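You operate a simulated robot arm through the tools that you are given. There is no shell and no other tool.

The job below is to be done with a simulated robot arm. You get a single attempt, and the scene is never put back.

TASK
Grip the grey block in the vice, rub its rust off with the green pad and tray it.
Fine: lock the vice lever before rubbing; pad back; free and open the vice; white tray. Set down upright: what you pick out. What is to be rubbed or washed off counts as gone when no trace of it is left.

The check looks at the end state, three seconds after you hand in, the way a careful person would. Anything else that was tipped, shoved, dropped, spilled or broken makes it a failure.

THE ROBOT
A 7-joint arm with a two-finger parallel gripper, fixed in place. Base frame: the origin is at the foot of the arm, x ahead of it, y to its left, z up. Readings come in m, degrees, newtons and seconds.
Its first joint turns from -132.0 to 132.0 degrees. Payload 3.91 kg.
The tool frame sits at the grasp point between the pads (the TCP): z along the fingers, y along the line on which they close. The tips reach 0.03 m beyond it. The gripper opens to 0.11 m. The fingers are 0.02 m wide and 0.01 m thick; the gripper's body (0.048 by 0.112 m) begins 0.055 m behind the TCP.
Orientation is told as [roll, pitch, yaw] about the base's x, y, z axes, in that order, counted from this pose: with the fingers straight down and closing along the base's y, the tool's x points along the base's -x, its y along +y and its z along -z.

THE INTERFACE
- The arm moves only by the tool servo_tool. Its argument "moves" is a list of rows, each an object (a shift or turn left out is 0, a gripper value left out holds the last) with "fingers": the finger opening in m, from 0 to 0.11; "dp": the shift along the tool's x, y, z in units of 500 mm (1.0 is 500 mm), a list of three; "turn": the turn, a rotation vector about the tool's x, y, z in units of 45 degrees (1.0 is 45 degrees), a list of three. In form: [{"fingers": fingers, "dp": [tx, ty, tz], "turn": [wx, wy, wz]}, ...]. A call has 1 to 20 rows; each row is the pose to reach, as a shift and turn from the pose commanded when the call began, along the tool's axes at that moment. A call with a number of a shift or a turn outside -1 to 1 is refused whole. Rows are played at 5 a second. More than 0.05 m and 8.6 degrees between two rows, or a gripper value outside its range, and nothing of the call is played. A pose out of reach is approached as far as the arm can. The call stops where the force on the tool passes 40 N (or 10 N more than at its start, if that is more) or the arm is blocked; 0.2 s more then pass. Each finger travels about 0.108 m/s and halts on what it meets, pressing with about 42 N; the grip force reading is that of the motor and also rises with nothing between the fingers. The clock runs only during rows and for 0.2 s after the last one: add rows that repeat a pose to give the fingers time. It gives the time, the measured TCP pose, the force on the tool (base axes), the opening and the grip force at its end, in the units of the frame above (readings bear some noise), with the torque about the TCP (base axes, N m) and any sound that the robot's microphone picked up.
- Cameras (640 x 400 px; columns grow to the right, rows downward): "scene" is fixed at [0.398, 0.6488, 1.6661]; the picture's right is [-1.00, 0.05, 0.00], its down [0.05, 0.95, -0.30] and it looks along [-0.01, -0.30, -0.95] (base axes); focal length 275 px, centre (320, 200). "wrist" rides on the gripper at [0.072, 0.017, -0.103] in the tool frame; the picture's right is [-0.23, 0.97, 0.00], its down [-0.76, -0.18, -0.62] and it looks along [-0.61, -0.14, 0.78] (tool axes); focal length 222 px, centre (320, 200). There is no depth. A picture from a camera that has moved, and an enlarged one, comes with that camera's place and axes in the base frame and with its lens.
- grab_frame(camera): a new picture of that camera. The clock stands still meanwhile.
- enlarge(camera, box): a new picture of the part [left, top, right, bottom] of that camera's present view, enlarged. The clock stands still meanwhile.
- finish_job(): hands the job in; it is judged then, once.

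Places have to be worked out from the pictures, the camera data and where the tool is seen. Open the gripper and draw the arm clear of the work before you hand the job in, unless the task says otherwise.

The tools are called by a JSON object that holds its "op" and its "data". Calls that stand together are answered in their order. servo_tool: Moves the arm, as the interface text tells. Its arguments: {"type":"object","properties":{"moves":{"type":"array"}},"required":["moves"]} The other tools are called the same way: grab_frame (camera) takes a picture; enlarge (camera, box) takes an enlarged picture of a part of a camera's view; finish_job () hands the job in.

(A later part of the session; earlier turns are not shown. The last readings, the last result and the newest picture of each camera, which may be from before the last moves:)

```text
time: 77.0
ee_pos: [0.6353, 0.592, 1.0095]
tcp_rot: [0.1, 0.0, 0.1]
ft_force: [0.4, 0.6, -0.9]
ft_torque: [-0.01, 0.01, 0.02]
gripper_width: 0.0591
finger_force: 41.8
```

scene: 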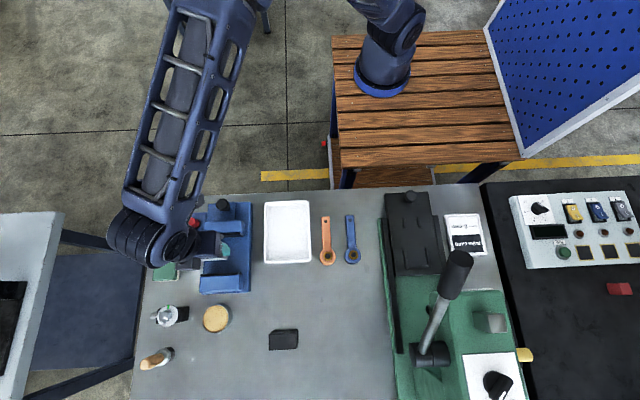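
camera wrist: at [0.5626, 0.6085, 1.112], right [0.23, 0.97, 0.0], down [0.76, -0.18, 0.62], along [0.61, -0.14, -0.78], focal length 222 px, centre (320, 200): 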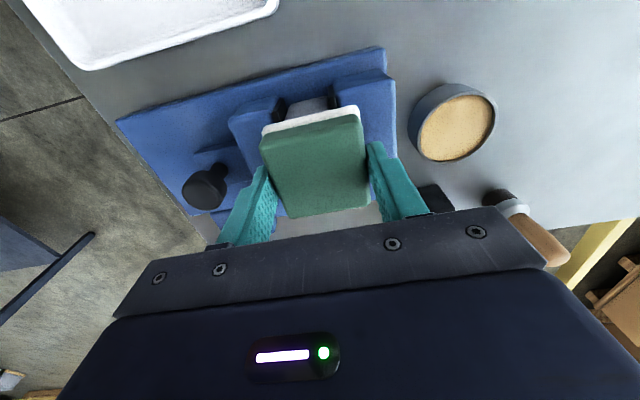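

Force is now nil, so the pad is just off the surface. I lift and shift aside in +x to inspect the block.

{"op": "servo_tool", "data": {"moves": [{"fingers": 0.03, "dp": [0, 0, -0.02]}, {"fingers": 0.03, "dp": [0, 0, -0.06]}, {"fingers": 0.03, "dp": [-0.04, 0, -0.1]}, {"fingers": 0.03, "dp": [-0.09, 0, -0.12]}, {"fingers": 0.03, "dp": [-0.15, 0, -0.12]}, {"fingers": 0.03, "dp": [-0.2, 0, -0.12]}, {"fingers": 0.03, "dp": [-0.2, 0, -0.12]}]}}

{"op": "grab_frame", "data": {"camera": "wrist"}}

{"op": "enlarge", "data": {"camera": "scene", "box": [190, 230, 270, 300]}}

```text
time: 78.6
ee_pos: [0.734, 0.5928, 1.07]
tcp_rot: [0.0, 0.0, 0.0]
ft_force: [-0.4, -0.2, -0.8]
ft_torque: [-0.02, 0.02, -0.04]
gripper_width: 0.0587
finger_force: 41.7
```

```text
taken
camera wrist: at [0.6619, 0.61, 1.1727], right [0.23, 0.97, 0.0], down [0.76, -0.18, 0.62], along [0.61, -0.14, -0.78], focal length 222 px, centre (320, 200)
```

wrist: 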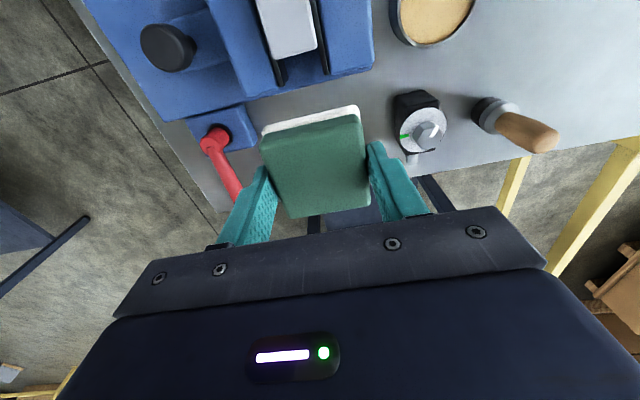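

```text
5.71 times, centred on (230, 265) of scene
camera zoom: at [0.398, 0.6488, 1.6661], right [-1.0, 0.05, 0.0], down [0.05, 0.95, -0.3], along [-0.01, -0.3, -0.95], focal length 1573 px, centre (834, -171)
```

zoom: 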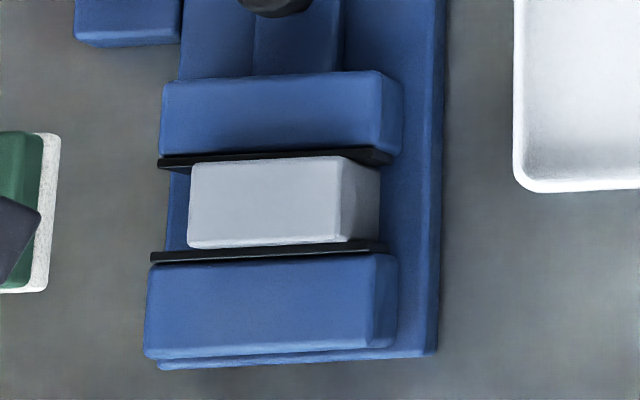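

The top looks clean grey now. I check closer for any remaining trace.

{"op": "enlarge", "data": {"camera": "scene", "box": [208, 254, 240, 278]}}

{"op": "enlarge", "data": {"camera": "wrist", "box": [230, 0, 350, 90]}}

```text
16.00 times, centred on (224, 266) of scene
camera zoom: at [0.398, 0.6488, 1.6661], right [-1.0, 0.05, 0.0], down [0.05, 0.95, -0.3], along [-0.01, -0.3, -0.95], focal length 4403 px, centre (1856, -856)
```

zoom: 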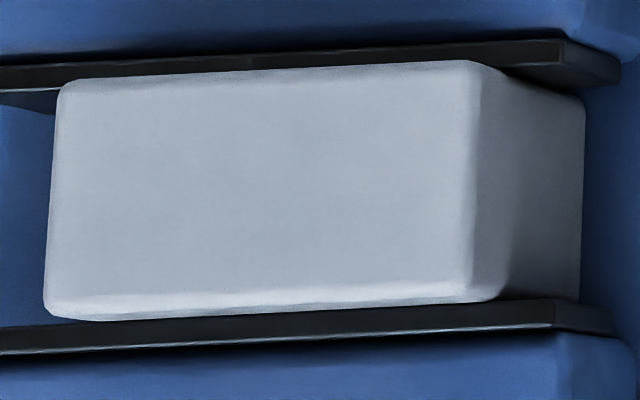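

```text
4.44 times, centred on (290, 45) of wrist
camera zoom: at [0.6619, 0.61, 1.1727], right [0.23, 0.97, 0.0], down [0.76, -0.18, 0.62], along [0.61, -0.14, -0.78], focal length 987 px, centre (453, 889)
```

zoom: 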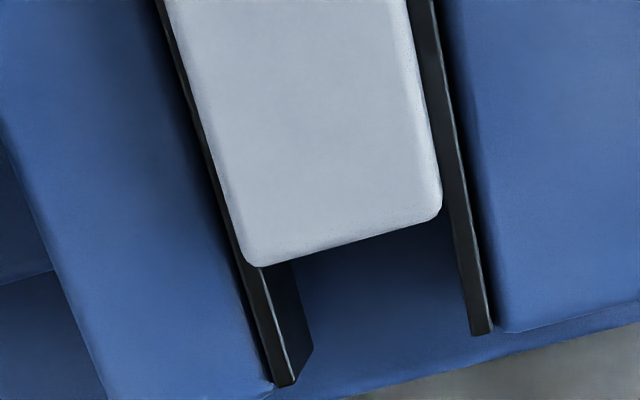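

No trace of rust is left. I carry the pad back above its original place.

{"op": "servo_tool", "data": {"moves": [{"fingers": 0.03, "dp": [-0.02, -0.002, 0]}, {"fingers": 0.03, "dp": [-0.06, -0.005, 0]}, {"fingers": 0.03, "dp": [-0.11, -0.01, 0]}, {"fingers": 0.03, "dp": [-0.15, -0.0135, 0.02]}, {"fingers": 0.03, "dp": [-0.164, -0.0146, 0.06]}, {"fingers": 0.03, "dp": [-0.164, -0.0146, 0.11]}, {"fingers": 0.03, "dp": [-0.164, -0.0146, 0.16]}, {"fingers": 0.03, "dp": [-0.164, -0.0146, 0.2]}, {"fingers": 0.03, "dp": [-0.164, -0.0146, 0.24]}, {"fingers": 0.03, "dp": [-0.164, -0.0146, 0.26]}, {"fingers": 0.03, "dp": [-0.164, -0.0146, 0.26]}]}}

{"op": "grab_frame", "data": {"camera": "wrist"}}

```text
time: 81.0
ee_pos: [0.8166, 0.5869, 0.9397]
tcp_rot: [0.0, -0.1, 0.0]
ft_force: [0.4, -0.7, -0.6]
ft_torque: [-0.01, 0.0, 0.02]
gripper_width: 0.0588
finger_force: 42.3
```

```text
taken
camera wrist: at [0.7439, 0.6038, 1.0425], right [0.23, 0.97, 0.0], down [0.76, -0.18, 0.62], along [0.61, -0.14, -0.78], focal length 222 px, centre (320, 200)
```

wrist: 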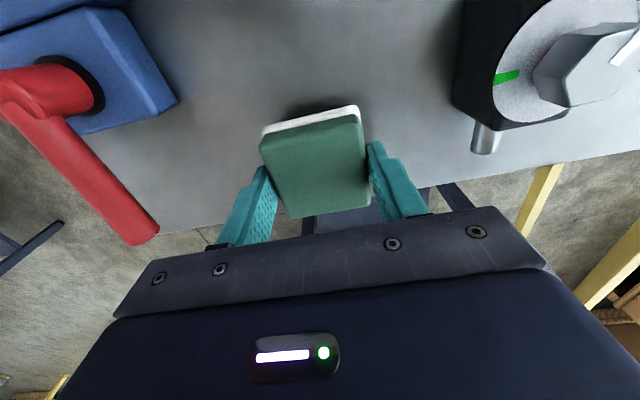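

Directly above its place. I lower the last 22 mm slowly.

{"op": "servo_tool", "data": {"moves": [{"fingers": 0.03, "dp": [0, -0.002, 0.01]}, {"fingers": 0.03, "dp": [0, -0.002, 0.02]}, {"fingers": 0.03, "dp": [0, -0.002, 0.028]}, {"fingers": 0.03, "dp": [0, -0.002, 0.034]}, {"fingers": 0.03, "dp": [0, -0.002, 0.038]}, {"fingers": 0.03, "dp": [0, -0.002, 0.041]}, {"fingers": 0.03, "dp": [0, -0.002, 0.043]}, {"fingers": 0.03, "dp": [0, -0.002, 0.043]}]}}

```text
time: 82.8
ee_pos: [0.8168, 0.5854, 0.9182]
tcp_rot: [0.1, 0.0, 0.0]
ft_force: [-1.2, -0.8, 6.7]
ft_torque: [-0.13, 0.05, 0.0]
gripper_width: 0.0589
finger_force: 42.0
```

The pad rests on the bench (6.7 N). I open the fingers and lift straight up.

{"op": "servo_tool", "data": {"moves": [{"fingers": 0.064}, {"fingers": 0.074}, {"fingers": 0.085}, {"fingers": 0.09}, {"fingers": 0.09}]}}

{"op": "servo_tool", "data": {"moves": [{"fingers": 0.09, "dp": [0, 0, -0.03]}, {"fingers": 0.09, "dp": [0, 0, -0.09]}, {"fingers": 0.09, "dp": [0, 0, -0.16]}, {"fingers": 0.09, "dp": [0.03, -0.02, -0.23]}, {"fingers": 0.09, "dp": [0.07, -0.06, -0.28]}, {"fingers": 0.09, "dp": [0.12, -0.12, -0.3]}, {"fingers": 0.09, "dp": [0.12, -0.12, -0.3]}]}}

{"op": "grab_frame", "data": {"camera": "wrist"}}

{"op": "enlarge", "data": {"camera": "scene", "box": [140, 180, 270, 300]}}

```text
time: 84.0
ee_pos: [0.8182, 0.584, 0.9168]
tcp_rot: [0.0, -0.1, 0.0]
ft_force: [0.1, -0.3, -0.2]
ft_torque: [0.02, 0.01, -0.02]
gripper_width: 0.0898
finger_force: 0.0
```

```text
time: 85.6
ee_pos: [0.7575, 0.5233, 1.068]
tcp_rot: [0.0, 0.0, 0.2]
ft_force: [0.5, 0.2, -0.1]
ft_torque: [0.0, -0.01, 0.03]
gripper_width: 0.0899
finger_force: 0.0
```

```text
taken
camera wrist: at [0.6844, 0.5405, 1.1706], right [0.23, 0.97, 0.0], down [0.76, -0.18, 0.62], along [0.61, -0.14, -0.78], focal length 222 px, centre (320, 200)
```

wrist: 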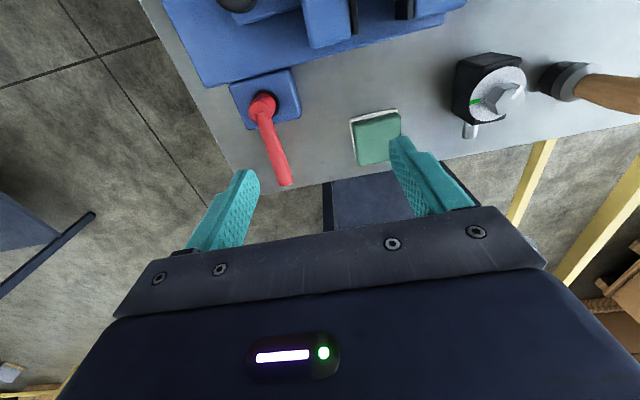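

```text
3.33 times, centred on (205, 240) of scene
camera zoom: at [0.398, 0.6488, 1.6661], right [-1.0, 0.05, 0.0], down [0.05, 0.95, -0.3], along [-0.01, -0.3, -0.95], focal length 917 px, centre (703, 67)
```

zoom: 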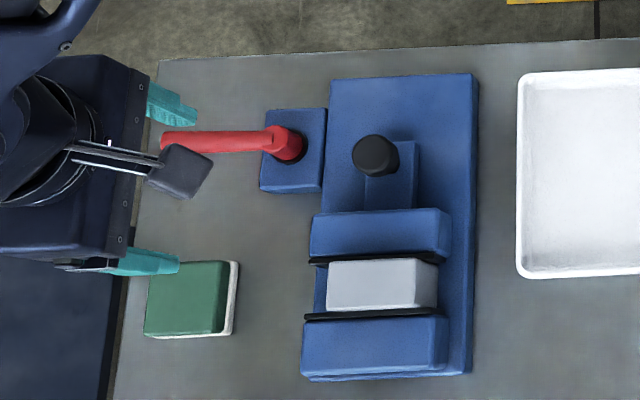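

Pad is back in place. Now I free the lever: move above the handle (along +x at y≈0.4625), fingers closing along y.

{"op": "servo_tool", "data": {"moves": [{"fingers": 0.07, "dp": [-0.02, -0.04, 0]}, {"fingers": 0.05, "dp": [-0.05, -0.09, 0.03]}, {"fingers": 0.045, "dp": [-0.079, -0.122, 0.07]}, {"fingers": 0.045, "dp": [-0.079, -0.122, 0.096]}, {"fingers": 0.045, "dp": [-0.079, -0.122, 0.096]}]}}

{"op": "grab_frame", "data": {"camera": "wrist"}}

```text
time: 86.8
ee_pos: [0.7977, 0.461, 1.0169]
tcp_rot: [0.0, 0.0, 0.0]
ft_force: [-0.4, 0.0, 0.4]
ft_torque: [-0.04, 0.0, -0.01]
gripper_width: 0.0449
finger_force: 0.2
```

```text
taken
camera wrist: at [0.725, 0.4783, 1.1201], right [0.23, 0.97, 0.0], down [0.76, -0.18, 0.62], along [0.61, -0.14, -0.78], focal length 222 px, centre (320, 200)
```

wrist: 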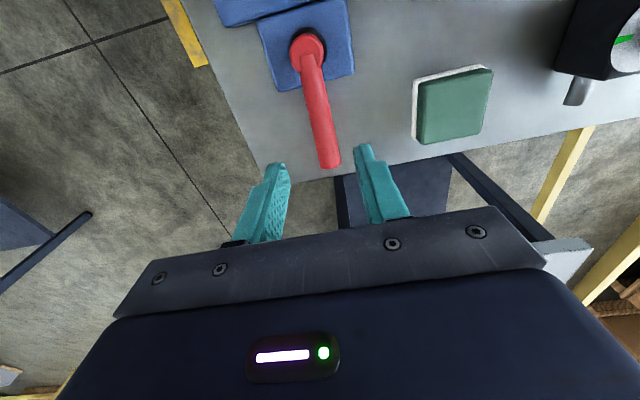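

Aligned. I lower and cage the handle.

{"op": "servo_tool", "data": {"moves": [{"fingers": 0.045, "dp": [0, 0, 0.05]}, {"fingers": 0.045, "dp": [0, 0, 0.09]}, {"fingers": 0.045, "dp": [0, 0, 0.115]}, {"fingers": 0.045, "dp": [0, 0, 0.128]}, {"fingers": 0.035, "dp": [0, 0, 0.128]}, {"fingers": 0.027, "dp": [0, 0, 0.128]}, {"fingers": 0.027, "dp": [0, 0, 0.128]}]}}

{"op": "grab_frame", "data": {"camera": "wrist"}}

```text
time: 88.4
ee_pos: [0.7964, 0.4627, 0.9544]
tcp_rot: [0.0, 0.0, 0.0]
ft_force: [0.0, 0.6, 0.9]
ft_torque: [-0.04, -0.02, 0.01]
gripper_width: 0.0269
finger_force: 0.1
```

```text
taken
camera wrist: at [0.7247, 0.4796, 1.0577], right [0.23, 0.97, 0.0], down [0.76, -0.18, 0.62], along [0.61, -0.14, -0.78], focal length 222 px, centre (320, 200)
```

wrist: 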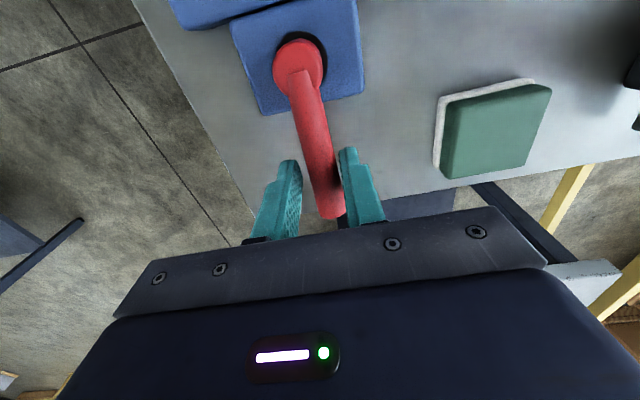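

{"op": "servo_tool", "data": {"moves": [{"fingers": 0.027, "dp": [0.0003, 0.008, 0], "turn": [0, 0, -0.0889]}, {"fingers": 0.027, "dp": [0.0011, 0.016, 0], "turn": [0, 0, -0.1778]}, {"fingers": 0.027, "dp": [0.0025, 0.0239, 0], "turn": [0, 0, -0.2667]}, {"fingers": 0.027, "dp": [0.0044, 0.0316, 0], "turn": [0, 0, -0.3556]}, {"fingers": 0.027, "dp": [0.0069, 0.0393, 0], "turn": [0, 0, -0.4444]}, {"fingers": 0.027, "dp": [0.0099, 0.0467, 0], "turn": [0, 0, -0.5333]}, {"fingers": 0.027, "dp": [0.0134, 0.0539, 0], "turn": [0, 0, -0.6222]}, {"fingers": 0.027, "dp": [0.0174, 0.0608, 0], "turn": [0, 0, -0.7111]}, {"fingers": 0.027, "dp": [0.0174, 0.0608, 0], "turn": [0, 0, -0.7111]}]}}

{"op": "servo_tool", "data": {"moves": [{"fingers": 0.027, "dp": [0.0003, 0.008, 0], "turn": [0, 0, -0.0889]}, {"fingers": 0.027, "dp": [0.0011, 0.016, 0], "turn": [0, 0, -0.1778]}, {"fingers": 0.027, "dp": [0.0025, 0.0239, 0], "turn": [0, 0, -0.2667]}, {"fingers": 0.027, "dp": [0.0044, 0.0316, 0], "turn": [0, 0, -0.3556]}, {"fingers": 0.027, "dp": [0.0069, 0.0393, 0], "turn": [0, 0, -0.4444]}, {"fingers": 0.027, "dp": [0.0099, 0.0467, 0], "turn": [0, 0, -0.5333]}, {"fingers": 0.027, "dp": [0.0134, 0.0539, 0], "turn": [0, 0, -0.6222]}, {"fingers": 0.027, "dp": [0.0174, 0.0608, 0], "turn": [0, 0, -0.7111]}, {"fingers": 0.027, "dp": [0.0174, 0.0608, 0], "turn": [0, 0, -0.7111]}]}}

{"op": "grab_frame", "data": {"camera": "wrist"}}

{"op": "enlarge", "data": {"camera": "scene", "box": [140, 180, 270, 300]}}

```text
time: 90.4
ee_pos: [0.7894, 0.4947, 0.9539]
tcp_rot: [0.1, 0.1, 32.1]
ft_force: [0.3, -0.3, -0.9]
ft_torque: [0.01, 0.01, -0.01]
gripper_width: 0.0276
finger_force: 0.9
```

```text
time: 92.4
ee_pos: [0.7648, 0.5168, 0.9544]
tcp_rot: [0.0, 0.0, 64.1]
ft_force: [1.3, -1.1, -1.0]
ft_torque: [0.01, 0.02, -0.05]
gripper_width: 0.0277
finger_force: 0.3
```

```text
taken
camera wrist: at [0.7175, 0.4581, 1.0574], right [-0.78, 0.63, 0.0], down [0.49, 0.61, 0.62], along [0.39, 0.48, -0.78], focal length 222 px, centre (320, 200)
```

wrist: 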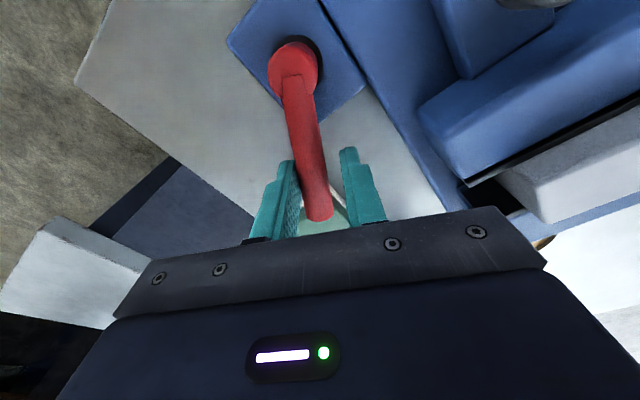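

```text
3.33 times, centred on (205, 240) of scene
camera zoom: at [0.398, 0.6488, 1.6661], right [-1.0, 0.05, 0.0], down [0.05, 0.95, -0.3], along [-0.01, -0.3, -0.95], focal length 917 px, centre (703, 67)
```

zoom: 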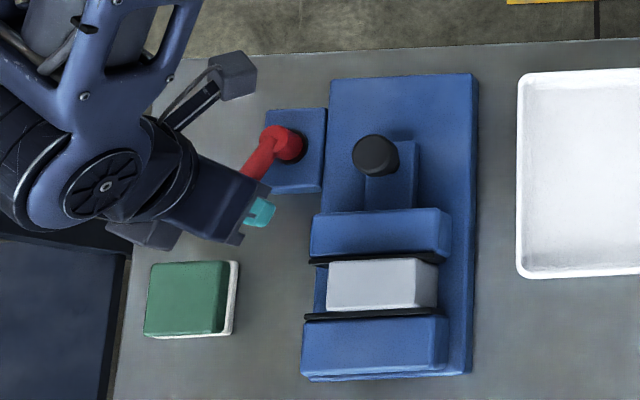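

Lever follows. I continue to its original stop (pointing +y).

{"op": "servo_tool", "data": {"moves": [{"fingers": 0.027, "dp": [0.0003, 0.008, 0], "turn": [0, 0, -0.0889]}, {"fingers": 0.027, "dp": [0.0011, 0.016, 0], "turn": [0, 0, -0.1778]}, {"fingers": 0.027, "dp": [0.0025, 0.0239, 0], "turn": [0, 0, -0.2667]}, {"fingers": 0.027, "dp": [0.0044, 0.0316, 0], "turn": [0, 0, -0.3556]}, {"fingers": 0.027, "dp": [0.0069, 0.0393, 0], "turn": [0, 0, -0.4444]}, {"fingers": 0.027, "dp": [0.0099, 0.0467, 0], "turn": [0, 0, -0.5333]}, {"fingers": 0.027, "dp": [0.0134, 0.0539, 0], "turn": [0, 0, -0.6222]}, {"fingers": 0.027, "dp": [0.0154, 0.0575, 0], "turn": [0, 0, -0.6667]}, {"fingers": 0.027, "dp": [0.0174, 0.0608, 0], "turn": [0, 0, -0.7111]}]}}

{"op": "grab_frame", "data": {"camera": "wrist"}}

{"op": "enlarge", "data": {"camera": "scene", "box": [140, 180, 270, 300]}}

```text
time: 94.4
ee_pos: [0.7361, 0.52, 0.9558]
tcp_rot: [0.1, 0.0, 96.0]
ft_force: [7.9, -1.6, 2.7]
ft_torque: [0.0, -0.16, -0.09]
gripper_width: 0.0306
finger_force: 3.9
```

```text
taken
camera wrist: at [0.7251, 0.4467, 1.0582], right [-0.99, 0.12, 0.0], down [0.1, 0.78, 0.62], along [0.08, 0.62, -0.78], focal length 222 px, centre (320, 200)
```

wrist: 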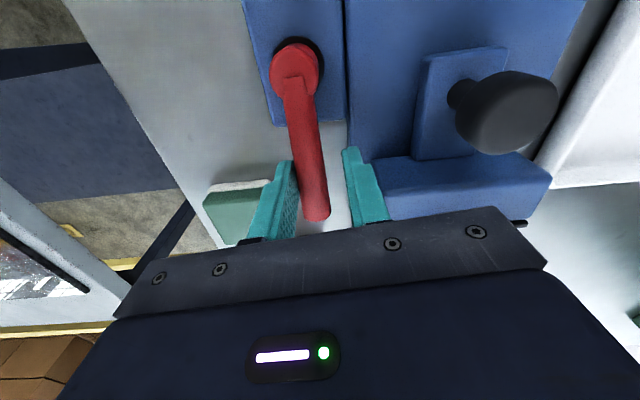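

```text
3.33 times, centred on (205, 240) of scene
camera zoom: at [0.398, 0.6488, 1.6661], right [-1.0, 0.05, 0.0], down [0.05, 0.95, -0.3], along [-0.01, -0.3, -0.95], focal length 917 px, centre (703, 67)
```

zoom: 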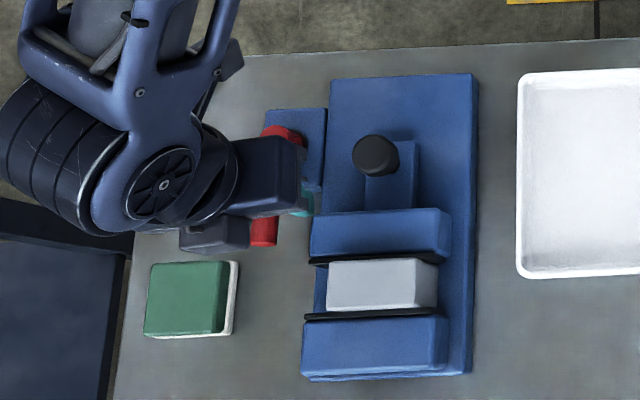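

The lever is back at its starting stop (tip at the same pixel as at the start). I open the fingers and lift clear, turning yaw back to 90°.

{"op": "servo_tool", "data": {"moves": [{"fingers": 0.035}, {"fingers": 0.042}, {"fingers": 0.045}, {"fingers": 0.045, "dp": [0, 0, -0.03]}, {"fingers": 0.045, "dp": [0, 0, -0.08]}, {"fingers": 0.045, "dp": [0, 0, -0.14]}, {"fingers": 0.05, "dp": [0, 0, -0.2], "turn": [0, 0, 0.06]}, {"fingers": 0.06, "dp": [0, 0, -0.24], "turn": [0, 0, 0.133]}, {"fingers": 0.06, "dp": [0, 0, -0.24], "turn": [0, 0, 0.133]}]}}

{"op": "grab_frame", "data": {"camera": "wrist"}}

{"op": "enlarge", "data": {"camera": "scene", "box": [140, 180, 270, 300]}}

```text
time: 96.4
ee_pos: [0.736, 0.5203, 1.0765]
tcp_rot: [0.0, 0.0, 89.9]
ft_force: [0.3, 0.9, -0.4]
ft_torque: [0.0, -0.01, 0.02]
gripper_width: 0.0602
finger_force: 0.1
```

```text
taken
camera wrist: at [0.7188, 0.4486, 1.1793], right [-0.97, 0.23, 0.0], down [0.18, 0.76, 0.62], along [0.14, 0.61, -0.78], focal length 222 px, centre (320, 200)
```

wrist: 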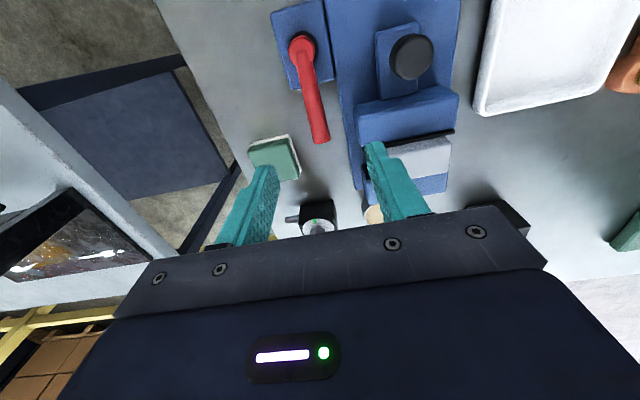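

```text
3.33 times, centred on (205, 240) of scene
camera zoom: at [0.398, 0.6488, 1.6661], right [-1.0, 0.05, 0.0], down [0.05, 0.95, -0.3], along [-0.01, -0.3, -0.95], focal length 917 px, centre (703, 67)
```

zoom: 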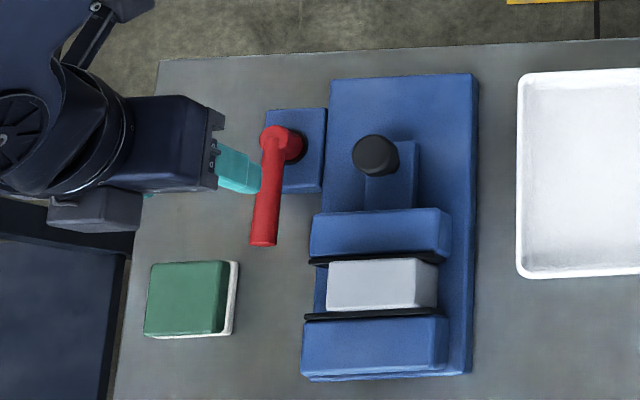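

Lever is freed. Now to the knob at about (0.6505, 0.491) to draw the jaw back.

{"op": "servo_tool", "data": {"moves": [{"fingers": 0.06, "dp": [0.01, 0.03, 0]}, {"fingers": 0.065, "dp": [0.03, 0.09, 0]}, {"fingers": 0.07, "dp": [0.05, 0.15, 0.03]}, {"fingers": 0.07, "dp": [0.058, 0.171, 0.08]}, {"fingers": 0.07, "dp": [0.058, 0.171, 0.113]}, {"fingers": 0.07, "dp": [0.058, 0.171, 0.113]}]}}

{"op": "grab_frame", "data": {"camera": "wrist"}}

```text
time: 97.8
ee_pos: [0.6483, 0.4898, 1.0192]
tcp_rot: [0.1, 0.1, 89.9]
ft_force: [0.2, -0.1, 1.1]
ft_torque: [0.03, 0.01, 0.05]
gripper_width: 0.0701
finger_force: 0.1
```

```text
taken
camera wrist: at [0.6314, 0.4174, 1.1216], right [-0.97, 0.23, 0.0], down [0.18, 0.76, 0.62], along [0.14, 0.61, -0.78], focal length 222 px, centre (320, 200)
```

wrist: 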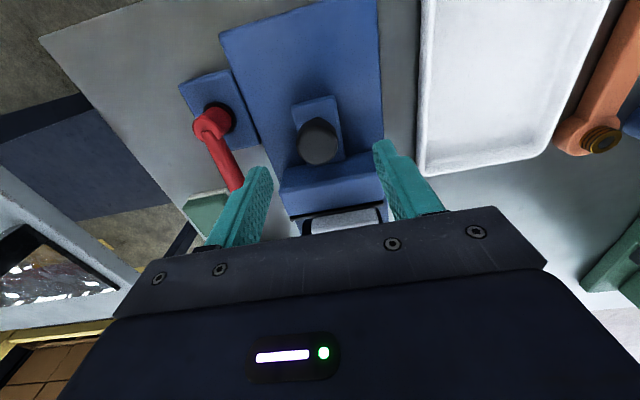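

Aligned with the knob. I lower and close on it.

{"op": "servo_tool", "data": {"moves": [{"fingers": 0.07, "dp": [0, -0.003, 0.03]}, {"fingers": 0.07, "dp": [0, -0.003, 0.06]}, {"fingers": 0.07, "dp": [0, -0.003, 0.082]}, {"fingers": 0.055, "dp": [0, -0.003, 0.082]}, {"fingers": 0.042, "dp": [0, -0.003, 0.082]}, {"fingers": 0.036, "dp": [0, -0.003, 0.082]}, {"fingers": 0.03, "dp": [0, -0.003, 0.082]}, {"fingers": 0.024, "dp": [0, -0.003, 0.082]}, {"fingers": 0.024, "dp": [0, -0.003, 0.082]}]}}

```text
time: 99.8
ee_pos: [0.6498, 0.493, 0.9762]
tcp_rot: [0.0, 0.0, 89.9]
ft_force: [13.6, 2.0, -0.8]
ft_torque: [0.16, -0.38, 0.06]
gripper_width: 0.0316
finger_force: 45.5
```

Gripped. I draw the jaw back toward −y in small steps.

{"op": "servo_tool", "data": {"moves": [{"fingers": 0.024, "dp": [0.003, -0.001, 0]}, {"fingers": 0.024, "dp": [0.008, -0.002, 0]}, {"fingers": 0.024, "dp": [0.016, -0.002, 0]}, {"fingers": 0.024, "dp": [0.026, -0.002, 0]}, {"fingers": 0.024, "dp": [0.036, -0.002, 0]}, {"fingers": 0.024, "dp": [0.042, -0.002, 0]}, {"fingers": 0.024, "dp": [0.042, -0.002, 0]}]}}

{"op": "enlarge", "data": {"camera": "scene", "box": [140, 180, 270, 300]}}

```text
time: 101.4
ee_pos: [0.6494, 0.47, 0.9767]
tcp_rot: [0.2, 0.1, 90.0]
ft_force: [6.9, -2.4, -36.6]
ft_torque: [0.01, -0.18, -0.02]
gripper_width: 0.0313
finger_force: 45.4
```

```text
3.33 times, centred on (205, 240) of scene
camera zoom: at [0.398, 0.6488, 1.6661], right [-1.0, 0.05, 0.0], down [0.05, 0.95, -0.3], along [-0.01, -0.3, -0.95], focal length 917 px, centre (703, 67)
```

zoom: 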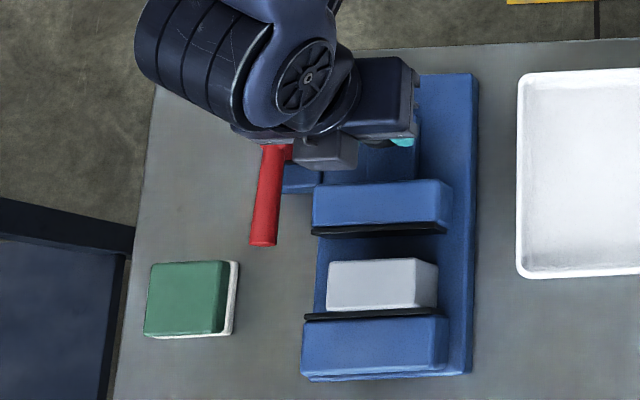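

The jaw is opening, block stands still. There's a 37 N downward load, so I lower the command about 1.5 mm and continue.

{"op": "servo_tool", "data": {"moves": [{"fingers": 0.024, "dp": [0, 0, 0.002]}, {"fingers": 0.024, "dp": [0, 0, 0.003]}, {"fingers": 0.024, "dp": [0, 0, 0.003]}]}}

{"op": "servo_tool", "data": {"moves": [{"fingers": 0.024, "dp": [0.006, 0, 0]}, {"fingers": 0.024, "dp": [0.014, 0, 0]}, {"fingers": 0.024, "dp": [0.024, 0, 0]}, {"fingers": 0.024, "dp": [0.034, 0, 0]}, {"fingers": 0.024, "dp": [0.04, 0, 0]}, {"fingers": 0.024, "dp": [0.04, 0, 0]}]}}

```text
time: 102.2
ee_pos: [0.6496, 0.4708, 0.9767]
tcp_rot: [0.0, 0.0, 90.1]
ft_force: [-5.5, -2.4, -22.5]
ft_torque: [-0.25, 0.2, 0.02]
gripper_width: 0.0316
finger_force: 45.2
```

```text
time: 103.6
ee_pos: [0.6503, 0.4506, 0.9765]
tcp_rot: [0.0, 0.0, 90.1]
ft_force: [-13.3, 1.3, 0.0]
ft_torque: [0.05, 0.35, 0.06]
gripper_width: 0.0317
finger_force: 45.1
```

{"op": "servo_tool", "data": {"moves": [{"fingers": 0.024, "dp": [0.006, 0.001, 0]}, {"fingers": 0.024, "dp": [0.014, 0.001, 0]}, {"fingers": 0.024, "dp": [0.024, 0.001, 0]}, {"fingers": 0.024, "dp": [0.034, 0.001, 0]}, {"fingers": 0.024, "dp": [0.042, 0.001, 0]}, {"fingers": 0.024, "dp": [0.042, 0.001, 0]}]}}

{"op": "enlarge", "data": {"camera": "scene", "box": [140, 180, 270, 300]}}

```text
time: 105.1
ee_pos: [0.6511, 0.4326, 0.9781]
tcp_rot: [-0.2, -0.4, 90.1]
ft_force: [2.8, 9.0, -8.8]
ft_torque: [0.8, -0.28, 0.08]
gripper_width: 0.0316
finger_force: 45.5
stopped in row 6: the force on the tool passed its limit at 42 N (the readings are from after the stop); the commanded pose is now the measured one
```

```text
3.33 times, centred on (205, 240) of scene
camera zoom: at [0.398, 0.6488, 1.6661], right [-1.0, 0.05, 0.0], down [0.05, 0.95, -0.3], along [-0.01, -0.3, -0.95], focal length 917 px, centre (703, 67)
```

zoom: 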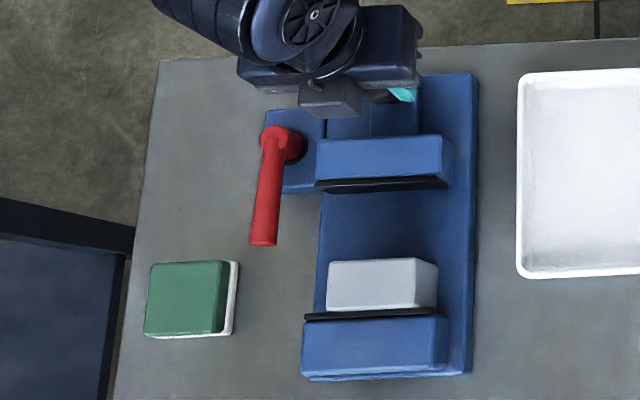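

The jaw reached its open stop, as at the start. I let go of the knob and rise.

{"op": "servo_tool", "data": {"moves": [{"fingers": 0.035}, {"fingers": 0.045}, {"fingers": 0.06}, {"fingers": 0.07}, {"fingers": 0.07, "dp": [0, 0, -0.04]}, {"fingers": 0.07, "dp": [0, 0, -0.1]}, {"fingers": 0.08, "dp": [0, 0, -0.17]}, {"fingers": 0.09, "dp": [0, 0, -0.23]}, {"fingers": 0.09, "dp": [0, 0, -0.23]}]}}

{"op": "grab_frame", "data": {"camera": "wrist"}}

{"op": "enlarge", "data": {"camera": "wrist", "box": [240, 120, 420, 240]}}

```text
time: 107.1
ee_pos: [0.6486, 0.4287, 1.0952]
tcp_rot: [-0.2, -0.3, 89.9]
ft_force: [0.3, 0.0, 0.1]
ft_torque: [-0.01, -0.03, -0.02]
gripper_width: 0.0902
finger_force: 0.2
```

```text
taken
camera wrist: at [0.6318, 0.3575, 1.1972], right [-0.97, 0.23, 0.0], down [0.17, 0.76, 0.63], along [0.14, 0.61, -0.78], focal length 222 px, centre (320, 200)
```

wrist: 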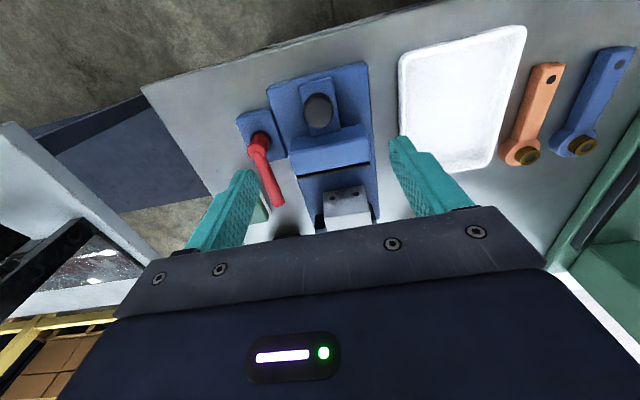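

```text
3.33 times, centred on (330, 180) of wrist
camera zoom: at [0.6318, 0.3575, 1.1972], right [-0.97, 0.23, 0.0], down [0.17, 0.76, 0.63], along [0.14, 0.61, -0.78], focal length 740 px, centre (287, 267)
```

zoom: 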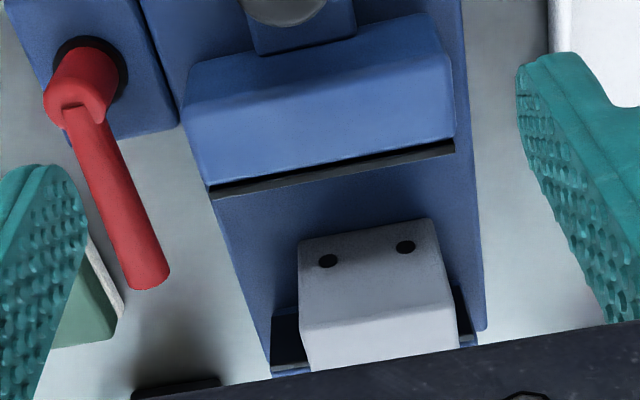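

Jaw open, block standing. I move over the block (≈0.6425, 0.588) for picking it out.

{"op": "servo_tool", "data": {"moves": [{"fingers": 0.09, "dp": [-0.04, 0.002, 0]}, {"fingers": 0.09, "dp": [-0.11, 0.004, 0.01]}, {"fingers": 0.09, "dp": [-0.19, 0.008, 0.03]}, {"fingers": 0.09, "dp": [-0.26, 0.01, 0.05]}, {"fingers": 0.09, "dp": [-0.318, 0.012, 0.07]}, {"fingers": 0.09, "dp": [-0.318, 0.012, 0.09]}, {"fingers": 0.09, "dp": [-0.318, 0.012, 0.09]}]}}

{"op": "grab_frame", "data": {"camera": "wrist"}}

{"op": "enlarge", "data": {"camera": "wrist", "box": [240, 80, 420, 220]}}

```text
time: 108.7
ee_pos: [0.6433, 0.5908, 1.0477]
tcp_rot: [-0.2, -0.3, 90.1]
ft_force: [-0.1, 0.1, -1.3]
ft_torque: [-0.02, -0.02, 0.0]
gripper_width: 0.0902
finger_force: 0.1
```

```text
taken
camera wrist: at [0.6255, 0.5178, 1.15], right [-0.97, 0.23, 0.0], down [0.17, 0.76, 0.63], along [0.14, 0.61, -0.78], focal length 222 px, centre (320, 200)
```

wrist: 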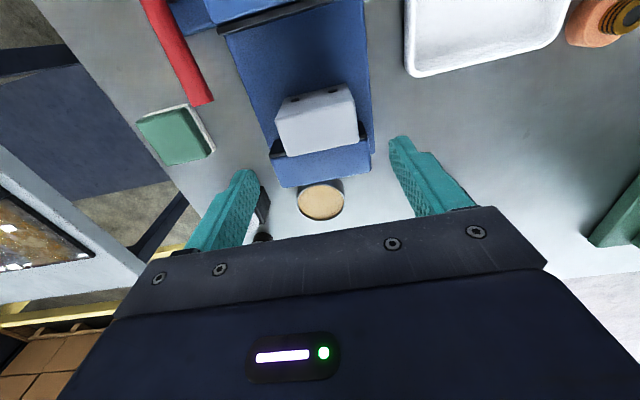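

```text
2.86 times, centred on (330, 150) of wrist
camera zoom: at [0.6255, 0.5178, 1.15], right [-0.97, 0.23, 0.0], down [0.17, 0.76, 0.63], along [0.14, 0.61, -0.78], focal length 635 px, centre (291, 343)
```

zoom: 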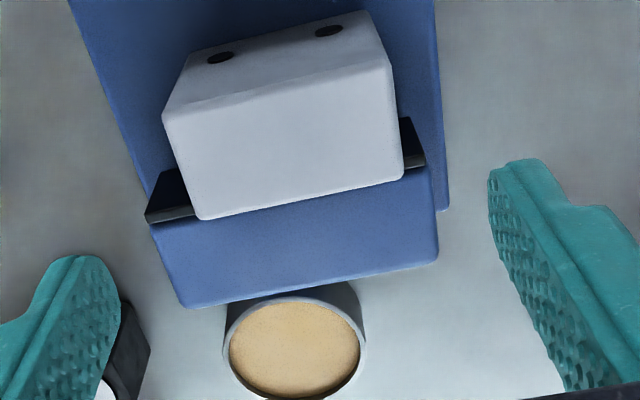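

The block is clean on the visible faces; centre ≈(0.643, 0.5875), top ≈0.9695. I descend around it.

{"op": "servo_tool", "data": {"moves": [{"fingers": 0.09, "dp": [0.004, 0, 0.05]}, {"fingers": 0.09, "dp": [0.004, 0, 0.1]}, {"fingers": 0.09, "dp": [0.004, 0, 0.14]}, {"fingers": 0.09, "dp": [0.004, 0, 0.175]}, {"fingers": 0.09, "dp": [0.004, 0, 0.192]}, {"fingers": 0.09, "dp": [0.004, 0, 0.192]}]}}

{"op": "grab_frame", "data": {"camera": "wrist"}}

```text
time: 110.1
ee_pos: [0.6418, 0.5898, 0.953]
tcp_rot: [-0.3, -0.3, 90.1]
ft_force: [-0.5, -0.4, 0.1]
ft_torque: [0.01, -0.04, 0.02]
gripper_width: 0.09
finger_force: 0.1
```

```text
taken
camera wrist: at [0.6255, 0.5158, 1.0553], right [-0.97, 0.23, 0.0], down [0.17, 0.76, 0.63], along [0.14, 0.61, -0.78], focal length 222 px, centre (320, 200)
```

wrist: 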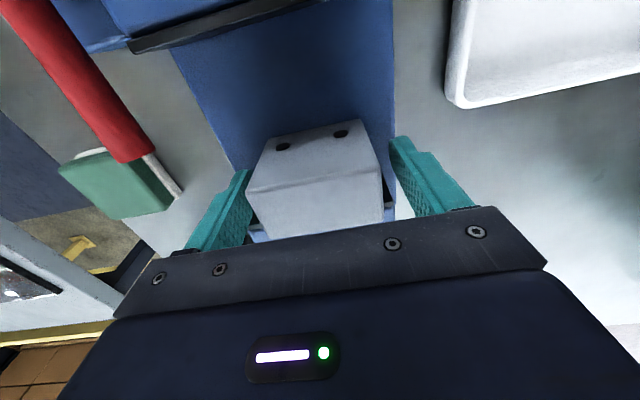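

Well placed. I close on the block.

{"op": "servo_tool", "data": {"moves": [{"fingers": 0.08}, {"fingers": 0.07}, {"fingers": 0.06}, {"fingers": 0.04}, {"fingers": 0.0}, {"fingers": 0.0}]}}

{"op": "servo_tool", "data": {"moves": [{"fingers": 0.0, "dp": [0, 0, -0.004]}, {"fingers": 0.0, "dp": [0, 0, -0.008]}, {"fingers": 0.0, "dp": [0, 0, -0.013]}, {"fingers": 0.0, "dp": [0, 0, -0.018]}, {"fingers": 0.0, "dp": [0, 0, -0.018]}]}}

{"op": "grab_frame", "data": {"camera": "wrist"}}

```text
time: 111.5
ee_pos: [0.6417, 0.589, 0.953]
tcp_rot: [-0.2, -0.3, 90.1]
ft_force: [1.9, -0.6, 0.8]
ft_torque: [-0.02, 0.06, 0.05]
gripper_width: 0.066
finger_force: 42.5
```

```text
time: 112.7
ee_pos: [0.6438, 0.5885, 0.962]
tcp_rot: [-0.2, -0.3, 90.2]
ft_force: [0.0, -5.6, -4.9]
ft_torque: [-0.02, 0.05, -0.13]
gripper_width: 0.0659
finger_force: 42.3
```

```text
taken
camera wrist: at [0.6268, 0.5159, 1.0644], right [-0.97, 0.23, 0.0], down [0.17, 0.76, 0.63], along [0.14, 0.61, -0.78], focal length 222 px, centre (320, 200)
```

wrist: 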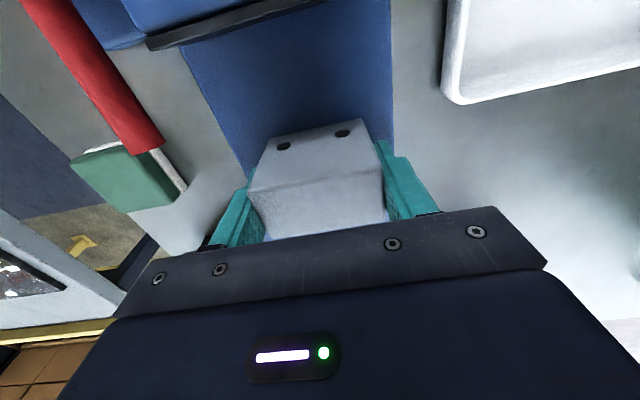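

Block lifts; a −5.6 N load in y means it brushes the fixed jaw, so I ease it 5 mm toward −y while lifting slowly.

{"op": "servo_tool", "data": {"moves": [{"fingers": 0.0, "dp": [0.004, 0, 0]}, {"fingers": 0.0, "dp": [0.01, 0, -0.004]}, {"fingers": 0.0, "dp": [0.012, 0, -0.014]}, {"fingers": 0.0, "dp": [0.012, 0, -0.03]}, {"fingers": 0.0, "dp": [0.012, 0, -0.05]}, {"fingers": 0.0, "dp": [0.012, 0, -0.075]}, {"fingers": 0.0, "dp": [0.012, 0, -0.105]}, {"fingers": 0.0, "dp": [0.012, 0, -0.135]}, {"fingers": 0.0, "dp": [0.012, 0, -0.165]}, {"fingers": 0.0, "dp": [0.012, 0, -0.195]}, {"fingers": 0.0, "dp": [0.012, 0, -0.215]}, {"fingers": 0.0, "dp": [0.012, 0, -0.225]}, {"fingers": 0.0, "dp": [0.012, 0, -0.225]}]}}

{"op": "grab_frame", "data": {"camera": "wrist"}}

{"op": "grab_frame", "data": {"camera": "scene"}}

```text
time: 115.5
ee_pos: [0.6417, 0.5831, 1.0761]
tcp_rot: [-0.2, -0.4, 90.1]
ft_force: [-0.3, -0.3, -4.2]
ft_torque: [-0.02, 0.05, -0.03]
gripper_width: 0.0656
finger_force: 42.2
```

```text
taken
camera wrist: at [0.6249, 0.5104, 1.1778], right [-0.97, 0.23, 0.0], down [0.17, 0.76, 0.63], along [0.14, 0.61, -0.78], focal length 222 px, centre (320, 200)
```

wrist: 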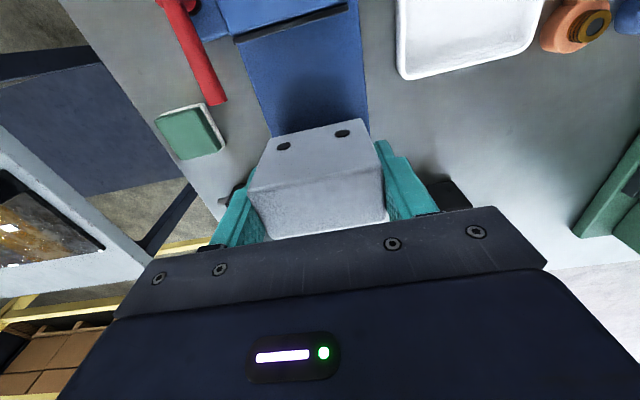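

```text
taken
```

scene: 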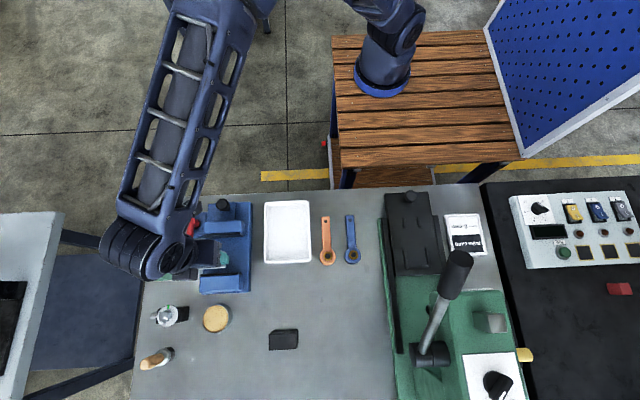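

The block is held (4.2 N). Tray spans x 0.419–0.549, y 0.406–0.580, so I carry the block to above its centre (0.484, 0.493).

{"op": "servo_tool", "data": {"moves": [{"fingers": 0.0, "dp": [0.006, 0.01, 0]}, {"fingers": 0.0, "dp": [0.02, 0.035, 0]}, {"fingers": 0.0, "dp": [0.041, 0.072, 0]}, {"fingers": 0.0, "dp": [0.064, 0.112, 0]}, {"fingers": 0.0, "dp": [0.087, 0.152, 0]}, {"fingers": 0.0, "dp": [0.11, 0.192, 0]}, {"fingers": 0.0, "dp": [0.133, 0.232, 0]}, {"fingers": 0.0, "dp": [0.154, 0.269, 0]}, {"fingers": 0.0, "dp": [0.17, 0.298, 0]}, {"fingers": 0.0, "dp": [0.18, 0.3154, 0]}, {"fingers": 0.0, "dp": [0.18, 0.3154, 0]}]}}

{"op": "grab_frame", "data": {"camera": "wrist"}}

{"op": "enlarge", "data": {"camera": "scene", "box": [230, 180, 350, 300]}}

```text
time: 117.9
ee_pos: [0.4863, 0.4921, 1.0727]
tcp_rot: [-0.2, -0.3, 90.1]
ft_force: [0.1, -1.1, -4.5]
ft_torque: [0.03, -0.01, 0.05]
gripper_width: 0.0658
finger_force: 42.1
```

```text
taken
camera wrist: at [0.4691, 0.4193, 1.1755], right [-0.97, 0.23, 0.0], down [0.17, 0.76, 0.63], along [0.14, 0.61, -0.78], focal length 222 px, centre (320, 200)
```

wrist: 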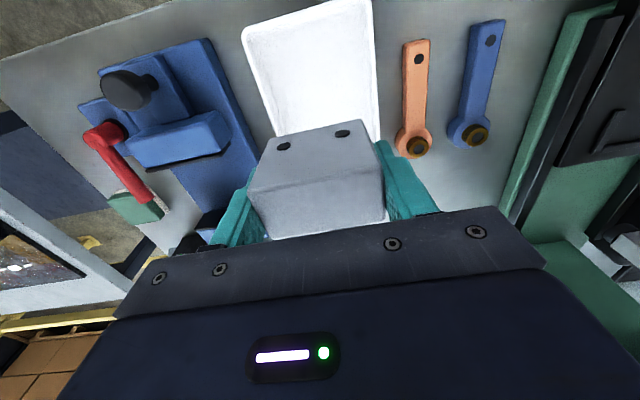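

```text
3.33 times, centred on (290, 240) of scene
camera zoom: at [0.398, 0.6488, 1.6661], right [-1.0, 0.05, 0.0], down [0.05, 0.95, -0.3], along [-0.01, -0.3, -0.95], focal length 917 px, centre (420, 67)
```

zoom: 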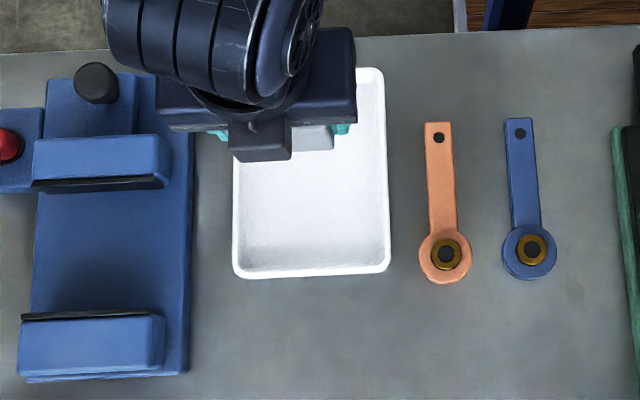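

Over the tray centre. I lower to about 15 mm above expected contact.

{"op": "servo_tool", "data": {"moves": [{"fingers": 0.0, "dp": [0, 0, 0.01]}, {"fingers": 0.0, "dp": [0, 0, 0.03]}, {"fingers": 0.0, "dp": [0, 0, 0.06]}, {"fingers": 0.0, "dp": [0, 0, 0.09]}, {"fingers": 0.0, "dp": [0, 0, 0.12]}, {"fingers": 0.0, "dp": [0, 0, 0.15]}, {"fingers": 0.0, "dp": [0, 0, 0.18]}, {"fingers": 0.0, "dp": [0, 0, 0.21]}, {"fingers": 0.0, "dp": [0, 0, 0.235]}, {"fingers": 0.0, "dp": [0, 0, 0.25]}, {"fingers": 0.0, "dp": [0, 0, 0.255]}, {"fingers": 0.0, "dp": [0, 0, 0.255]}]}}

{"op": "grab_frame", "data": {"camera": "wrist"}}

```text
time: 120.5
ee_pos: [0.4867, 0.4923, 0.9462]
tcp_rot: [-0.2, -0.3, 90.1]
ft_force: [0.0, 0.1, -3.5]
ft_torque: [0.02, 0.04, -0.02]
gripper_width: 0.0658
finger_force: 41.4
```

```text
taken
camera wrist: at [0.4694, 0.4205, 1.0478], right [-0.97, 0.23, 0.0], down [0.17, 0.76, 0.63], along [0.14, 0.61, -0.78], focal length 222 px, centre (320, 200)
```

wrist: 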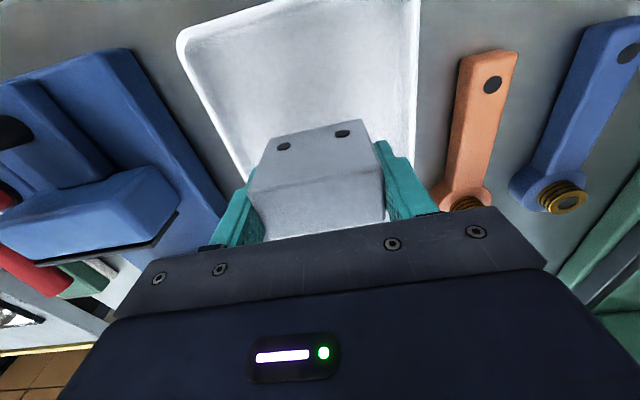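

The fingers lie inside the tray rims; I shift 3 mm toward −x to centre and lower slowly.

{"op": "servo_tool", "data": {"moves": [{"fingers": 0.0, "dp": [0, 0.003, 0.002]}, {"fingers": 0.0, "dp": [0, 0.006, 0.006]}, {"fingers": 0.0, "dp": [0, 0.006, 0.01]}, {"fingers": 0.0, "dp": [0, 0.006, 0.014]}, {"fingers": 0.0, "dp": [0, 0.006, 0.018]}, {"fingers": 0.0, "dp": [0, 0.006, 0.02]}, {"fingers": 0.0, "dp": [0, 0.006, 0.02]}]}}

{"op": "servo_tool", "data": {"moves": [{"fingers": 0.0, "dp": [0, 0, 0.002]}, {"fingers": 0.0, "dp": [0, 0, 0.004]}, {"fingers": 0.0, "dp": [0, 0, 0.006]}, {"fingers": 0.0, "dp": [0, 0, 0.006]}]}}

```text
time: 122.1
ee_pos: [0.4843, 0.4931, 0.9351]
tcp_rot: [-0.1, -0.3, 90.2]
ft_force: [-0.8, -0.3, -4.0]
ft_torque: [0.04, 0.0, -0.01]
gripper_width: 0.0657
finger_force: 42.3
```

```text
time: 123.1
ee_pos: [0.4824, 0.4921, 0.9324]
tcp_rot: [-0.2, -0.3, 90.1]
ft_force: [-0.4, -0.5, -4.5]
ft_torque: [0.06, -0.01, 0.01]
gripper_width: 0.0657
finger_force: 41.7
```

{"op": "servo_tool", "data": {"moves": [{"fingers": 0.0, "dp": [0, 0, 0.002]}, {"fingers": 0.0, "dp": [0, 0, 0.004]}, {"fingers": 0.0, "dp": [0, 0, 0.004]}]}}

{"op": "servo_tool", "data": {"moves": [{"fingers": 0.0, "dp": [0, 0, 0.002]}, {"fingers": 0.0, "dp": [0, 0, 0.004]}, {"fingers": 0.0, "dp": [0, 0, 0.004]}]}}

```text
time: 123.9
ee_pos: [0.4828, 0.4929, 0.9307]
tcp_rot: [-0.2, -0.4, 90.1]
ft_force: [-0.6, -0.4, -4.5]
ft_torque: [0.01, 0.0, 0.0]
gripper_width: 0.066
finger_force: 41.8
```

```text
time: 124.7
ee_pos: [0.4825, 0.4934, 0.9296]
tcp_rot: [-0.3, -0.5, 90.1]
ft_force: [0.2, -3.8, 38.3]
ft_torque: [-0.56, 1.04, 0.14]
gripper_width: 0.0659
finger_force: 41.6
```

Contact with the tray floor (38 N). I ease off 1 mm, then open the fingers moderately.

{"op": "servo_tool", "data": {"moves": [{"fingers": 0.0, "dp": [0, 0, -0.001]}, {"fingers": 0.0, "dp": [0, 0, -0.002]}, {"fingers": 0.0, "dp": [0, 0, -0.002]}]}}

```text
time: 125.5
ee_pos: [0.4832, 0.4942, 0.9303]
tcp_rot: [-0.1, -0.4, 90.1]
ft_force: [0.3, 1.1, 18.3]
ft_torque: [0.41, 0.19, 0.06]
gripper_width: 0.066
finger_force: 41.6
```

{"op": "servo_tool", "data": {"moves": [{"fingers": 0.0, "dp": [0, 0, -0.001]}, {"fingers": 0.068, "dp": [0, 0, -0.001]}, {"fingers": 0.072, "dp": [0, 0, -0.001]}, {"fingers": 0.077, "dp": [0, 0, -0.001]}, {"fingers": 0.08, "dp": [0, 0, -0.001]}, {"fingers": 0.08, "dp": [0, 0, -0.001]}]}}

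{"op": "grab_frame", "data": {"camera": "wrist"}}

```text
time: 126.9
ee_pos: [0.4819, 0.4941, 0.9294]
tcp_rot: [-0.2, -0.3, 90.1]
ft_force: [0.0, -0.3, -1.1]
ft_torque: [0.0, 0.04, -0.01]
gripper_width: 0.0798
finger_force: 0.1
```

```text
taken
camera wrist: at [0.4659, 0.4206, 1.0323], right [-0.97, 0.23, 0.0], down [0.17, 0.76, 0.63], along [0.14, 0.61, -0.78], focal length 222 px, centre (320, 200)
```

wrist: 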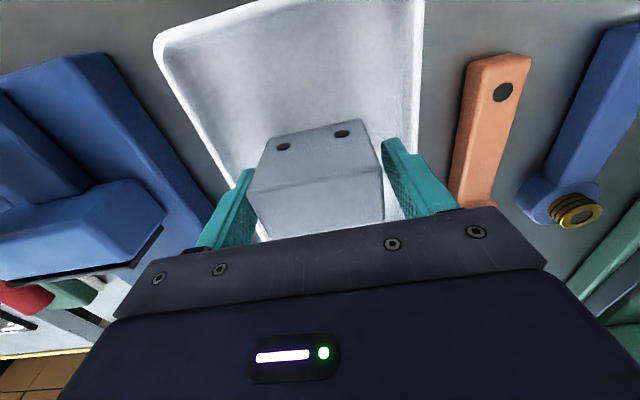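

Released; block stands in the tray. I lift straight up slowly and check that it stays.

{"op": "servo_tool", "data": {"moves": [{"fingers": 0.08, "dp": [0, 0, -0.01]}, {"fingers": 0.08, "dp": [0, 0, -0.03]}, {"fingers": 0.08, "dp": [0, 0, -0.06]}, {"fingers": 0.08, "dp": [0, 0, -0.1]}, {"fingers": 0.08, "dp": [0, 0, -0.15]}, {"fingers": 0.08, "dp": [0, 0, -0.2]}, {"fingers": 0.08, "dp": [0, 0, -0.26]}, {"fingers": 0.08, "dp": [0, 0, -0.32]}, {"fingers": 0.08, "dp": [0, 0, -0.38]}, {"fingers": 0.08, "dp": [0, 0, -0.38]}]}}

{"op": "grab_frame", "data": {"camera": "wrist"}}

{"op": "grab_frame", "data": {"camera": "scene"}}

```text
time: 129.1
ee_pos: [0.4836, 0.4924, 1.1204]
tcp_rot: [-0.2, -0.4, 90.0]
ft_force: [0.4, -0.7, 0.1]
ft_torque: [0.01, -0.04, -0.01]
gripper_width: 0.0801
finger_force: 0.1
```

```text
taken
camera wrist: at [0.4657, 0.42, 1.2229], right [-0.97, 0.23, 0.0], down [0.17, 0.76, 0.63], along [0.14, 0.61, -0.78], focal length 222 px, centre (320, 200)
```

wrist: 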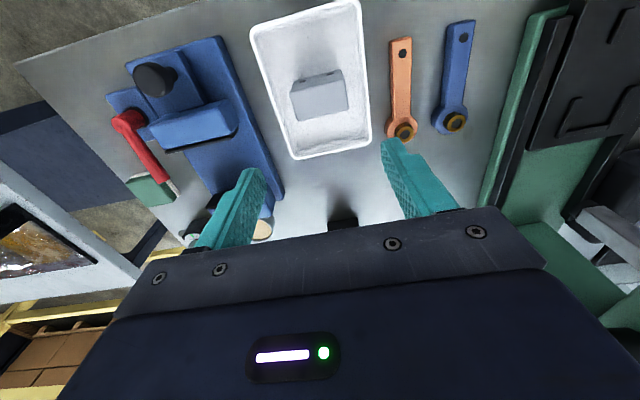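

```text
taken
```

scene: 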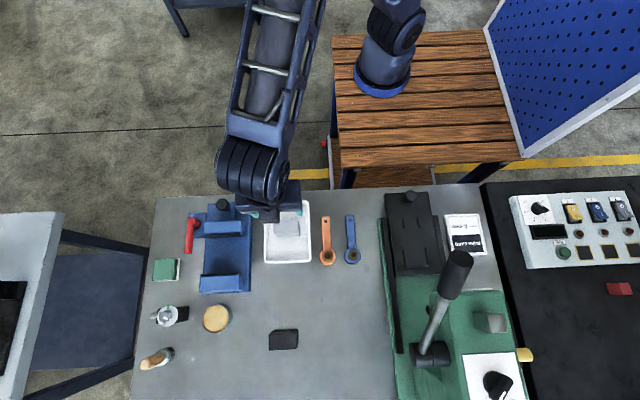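

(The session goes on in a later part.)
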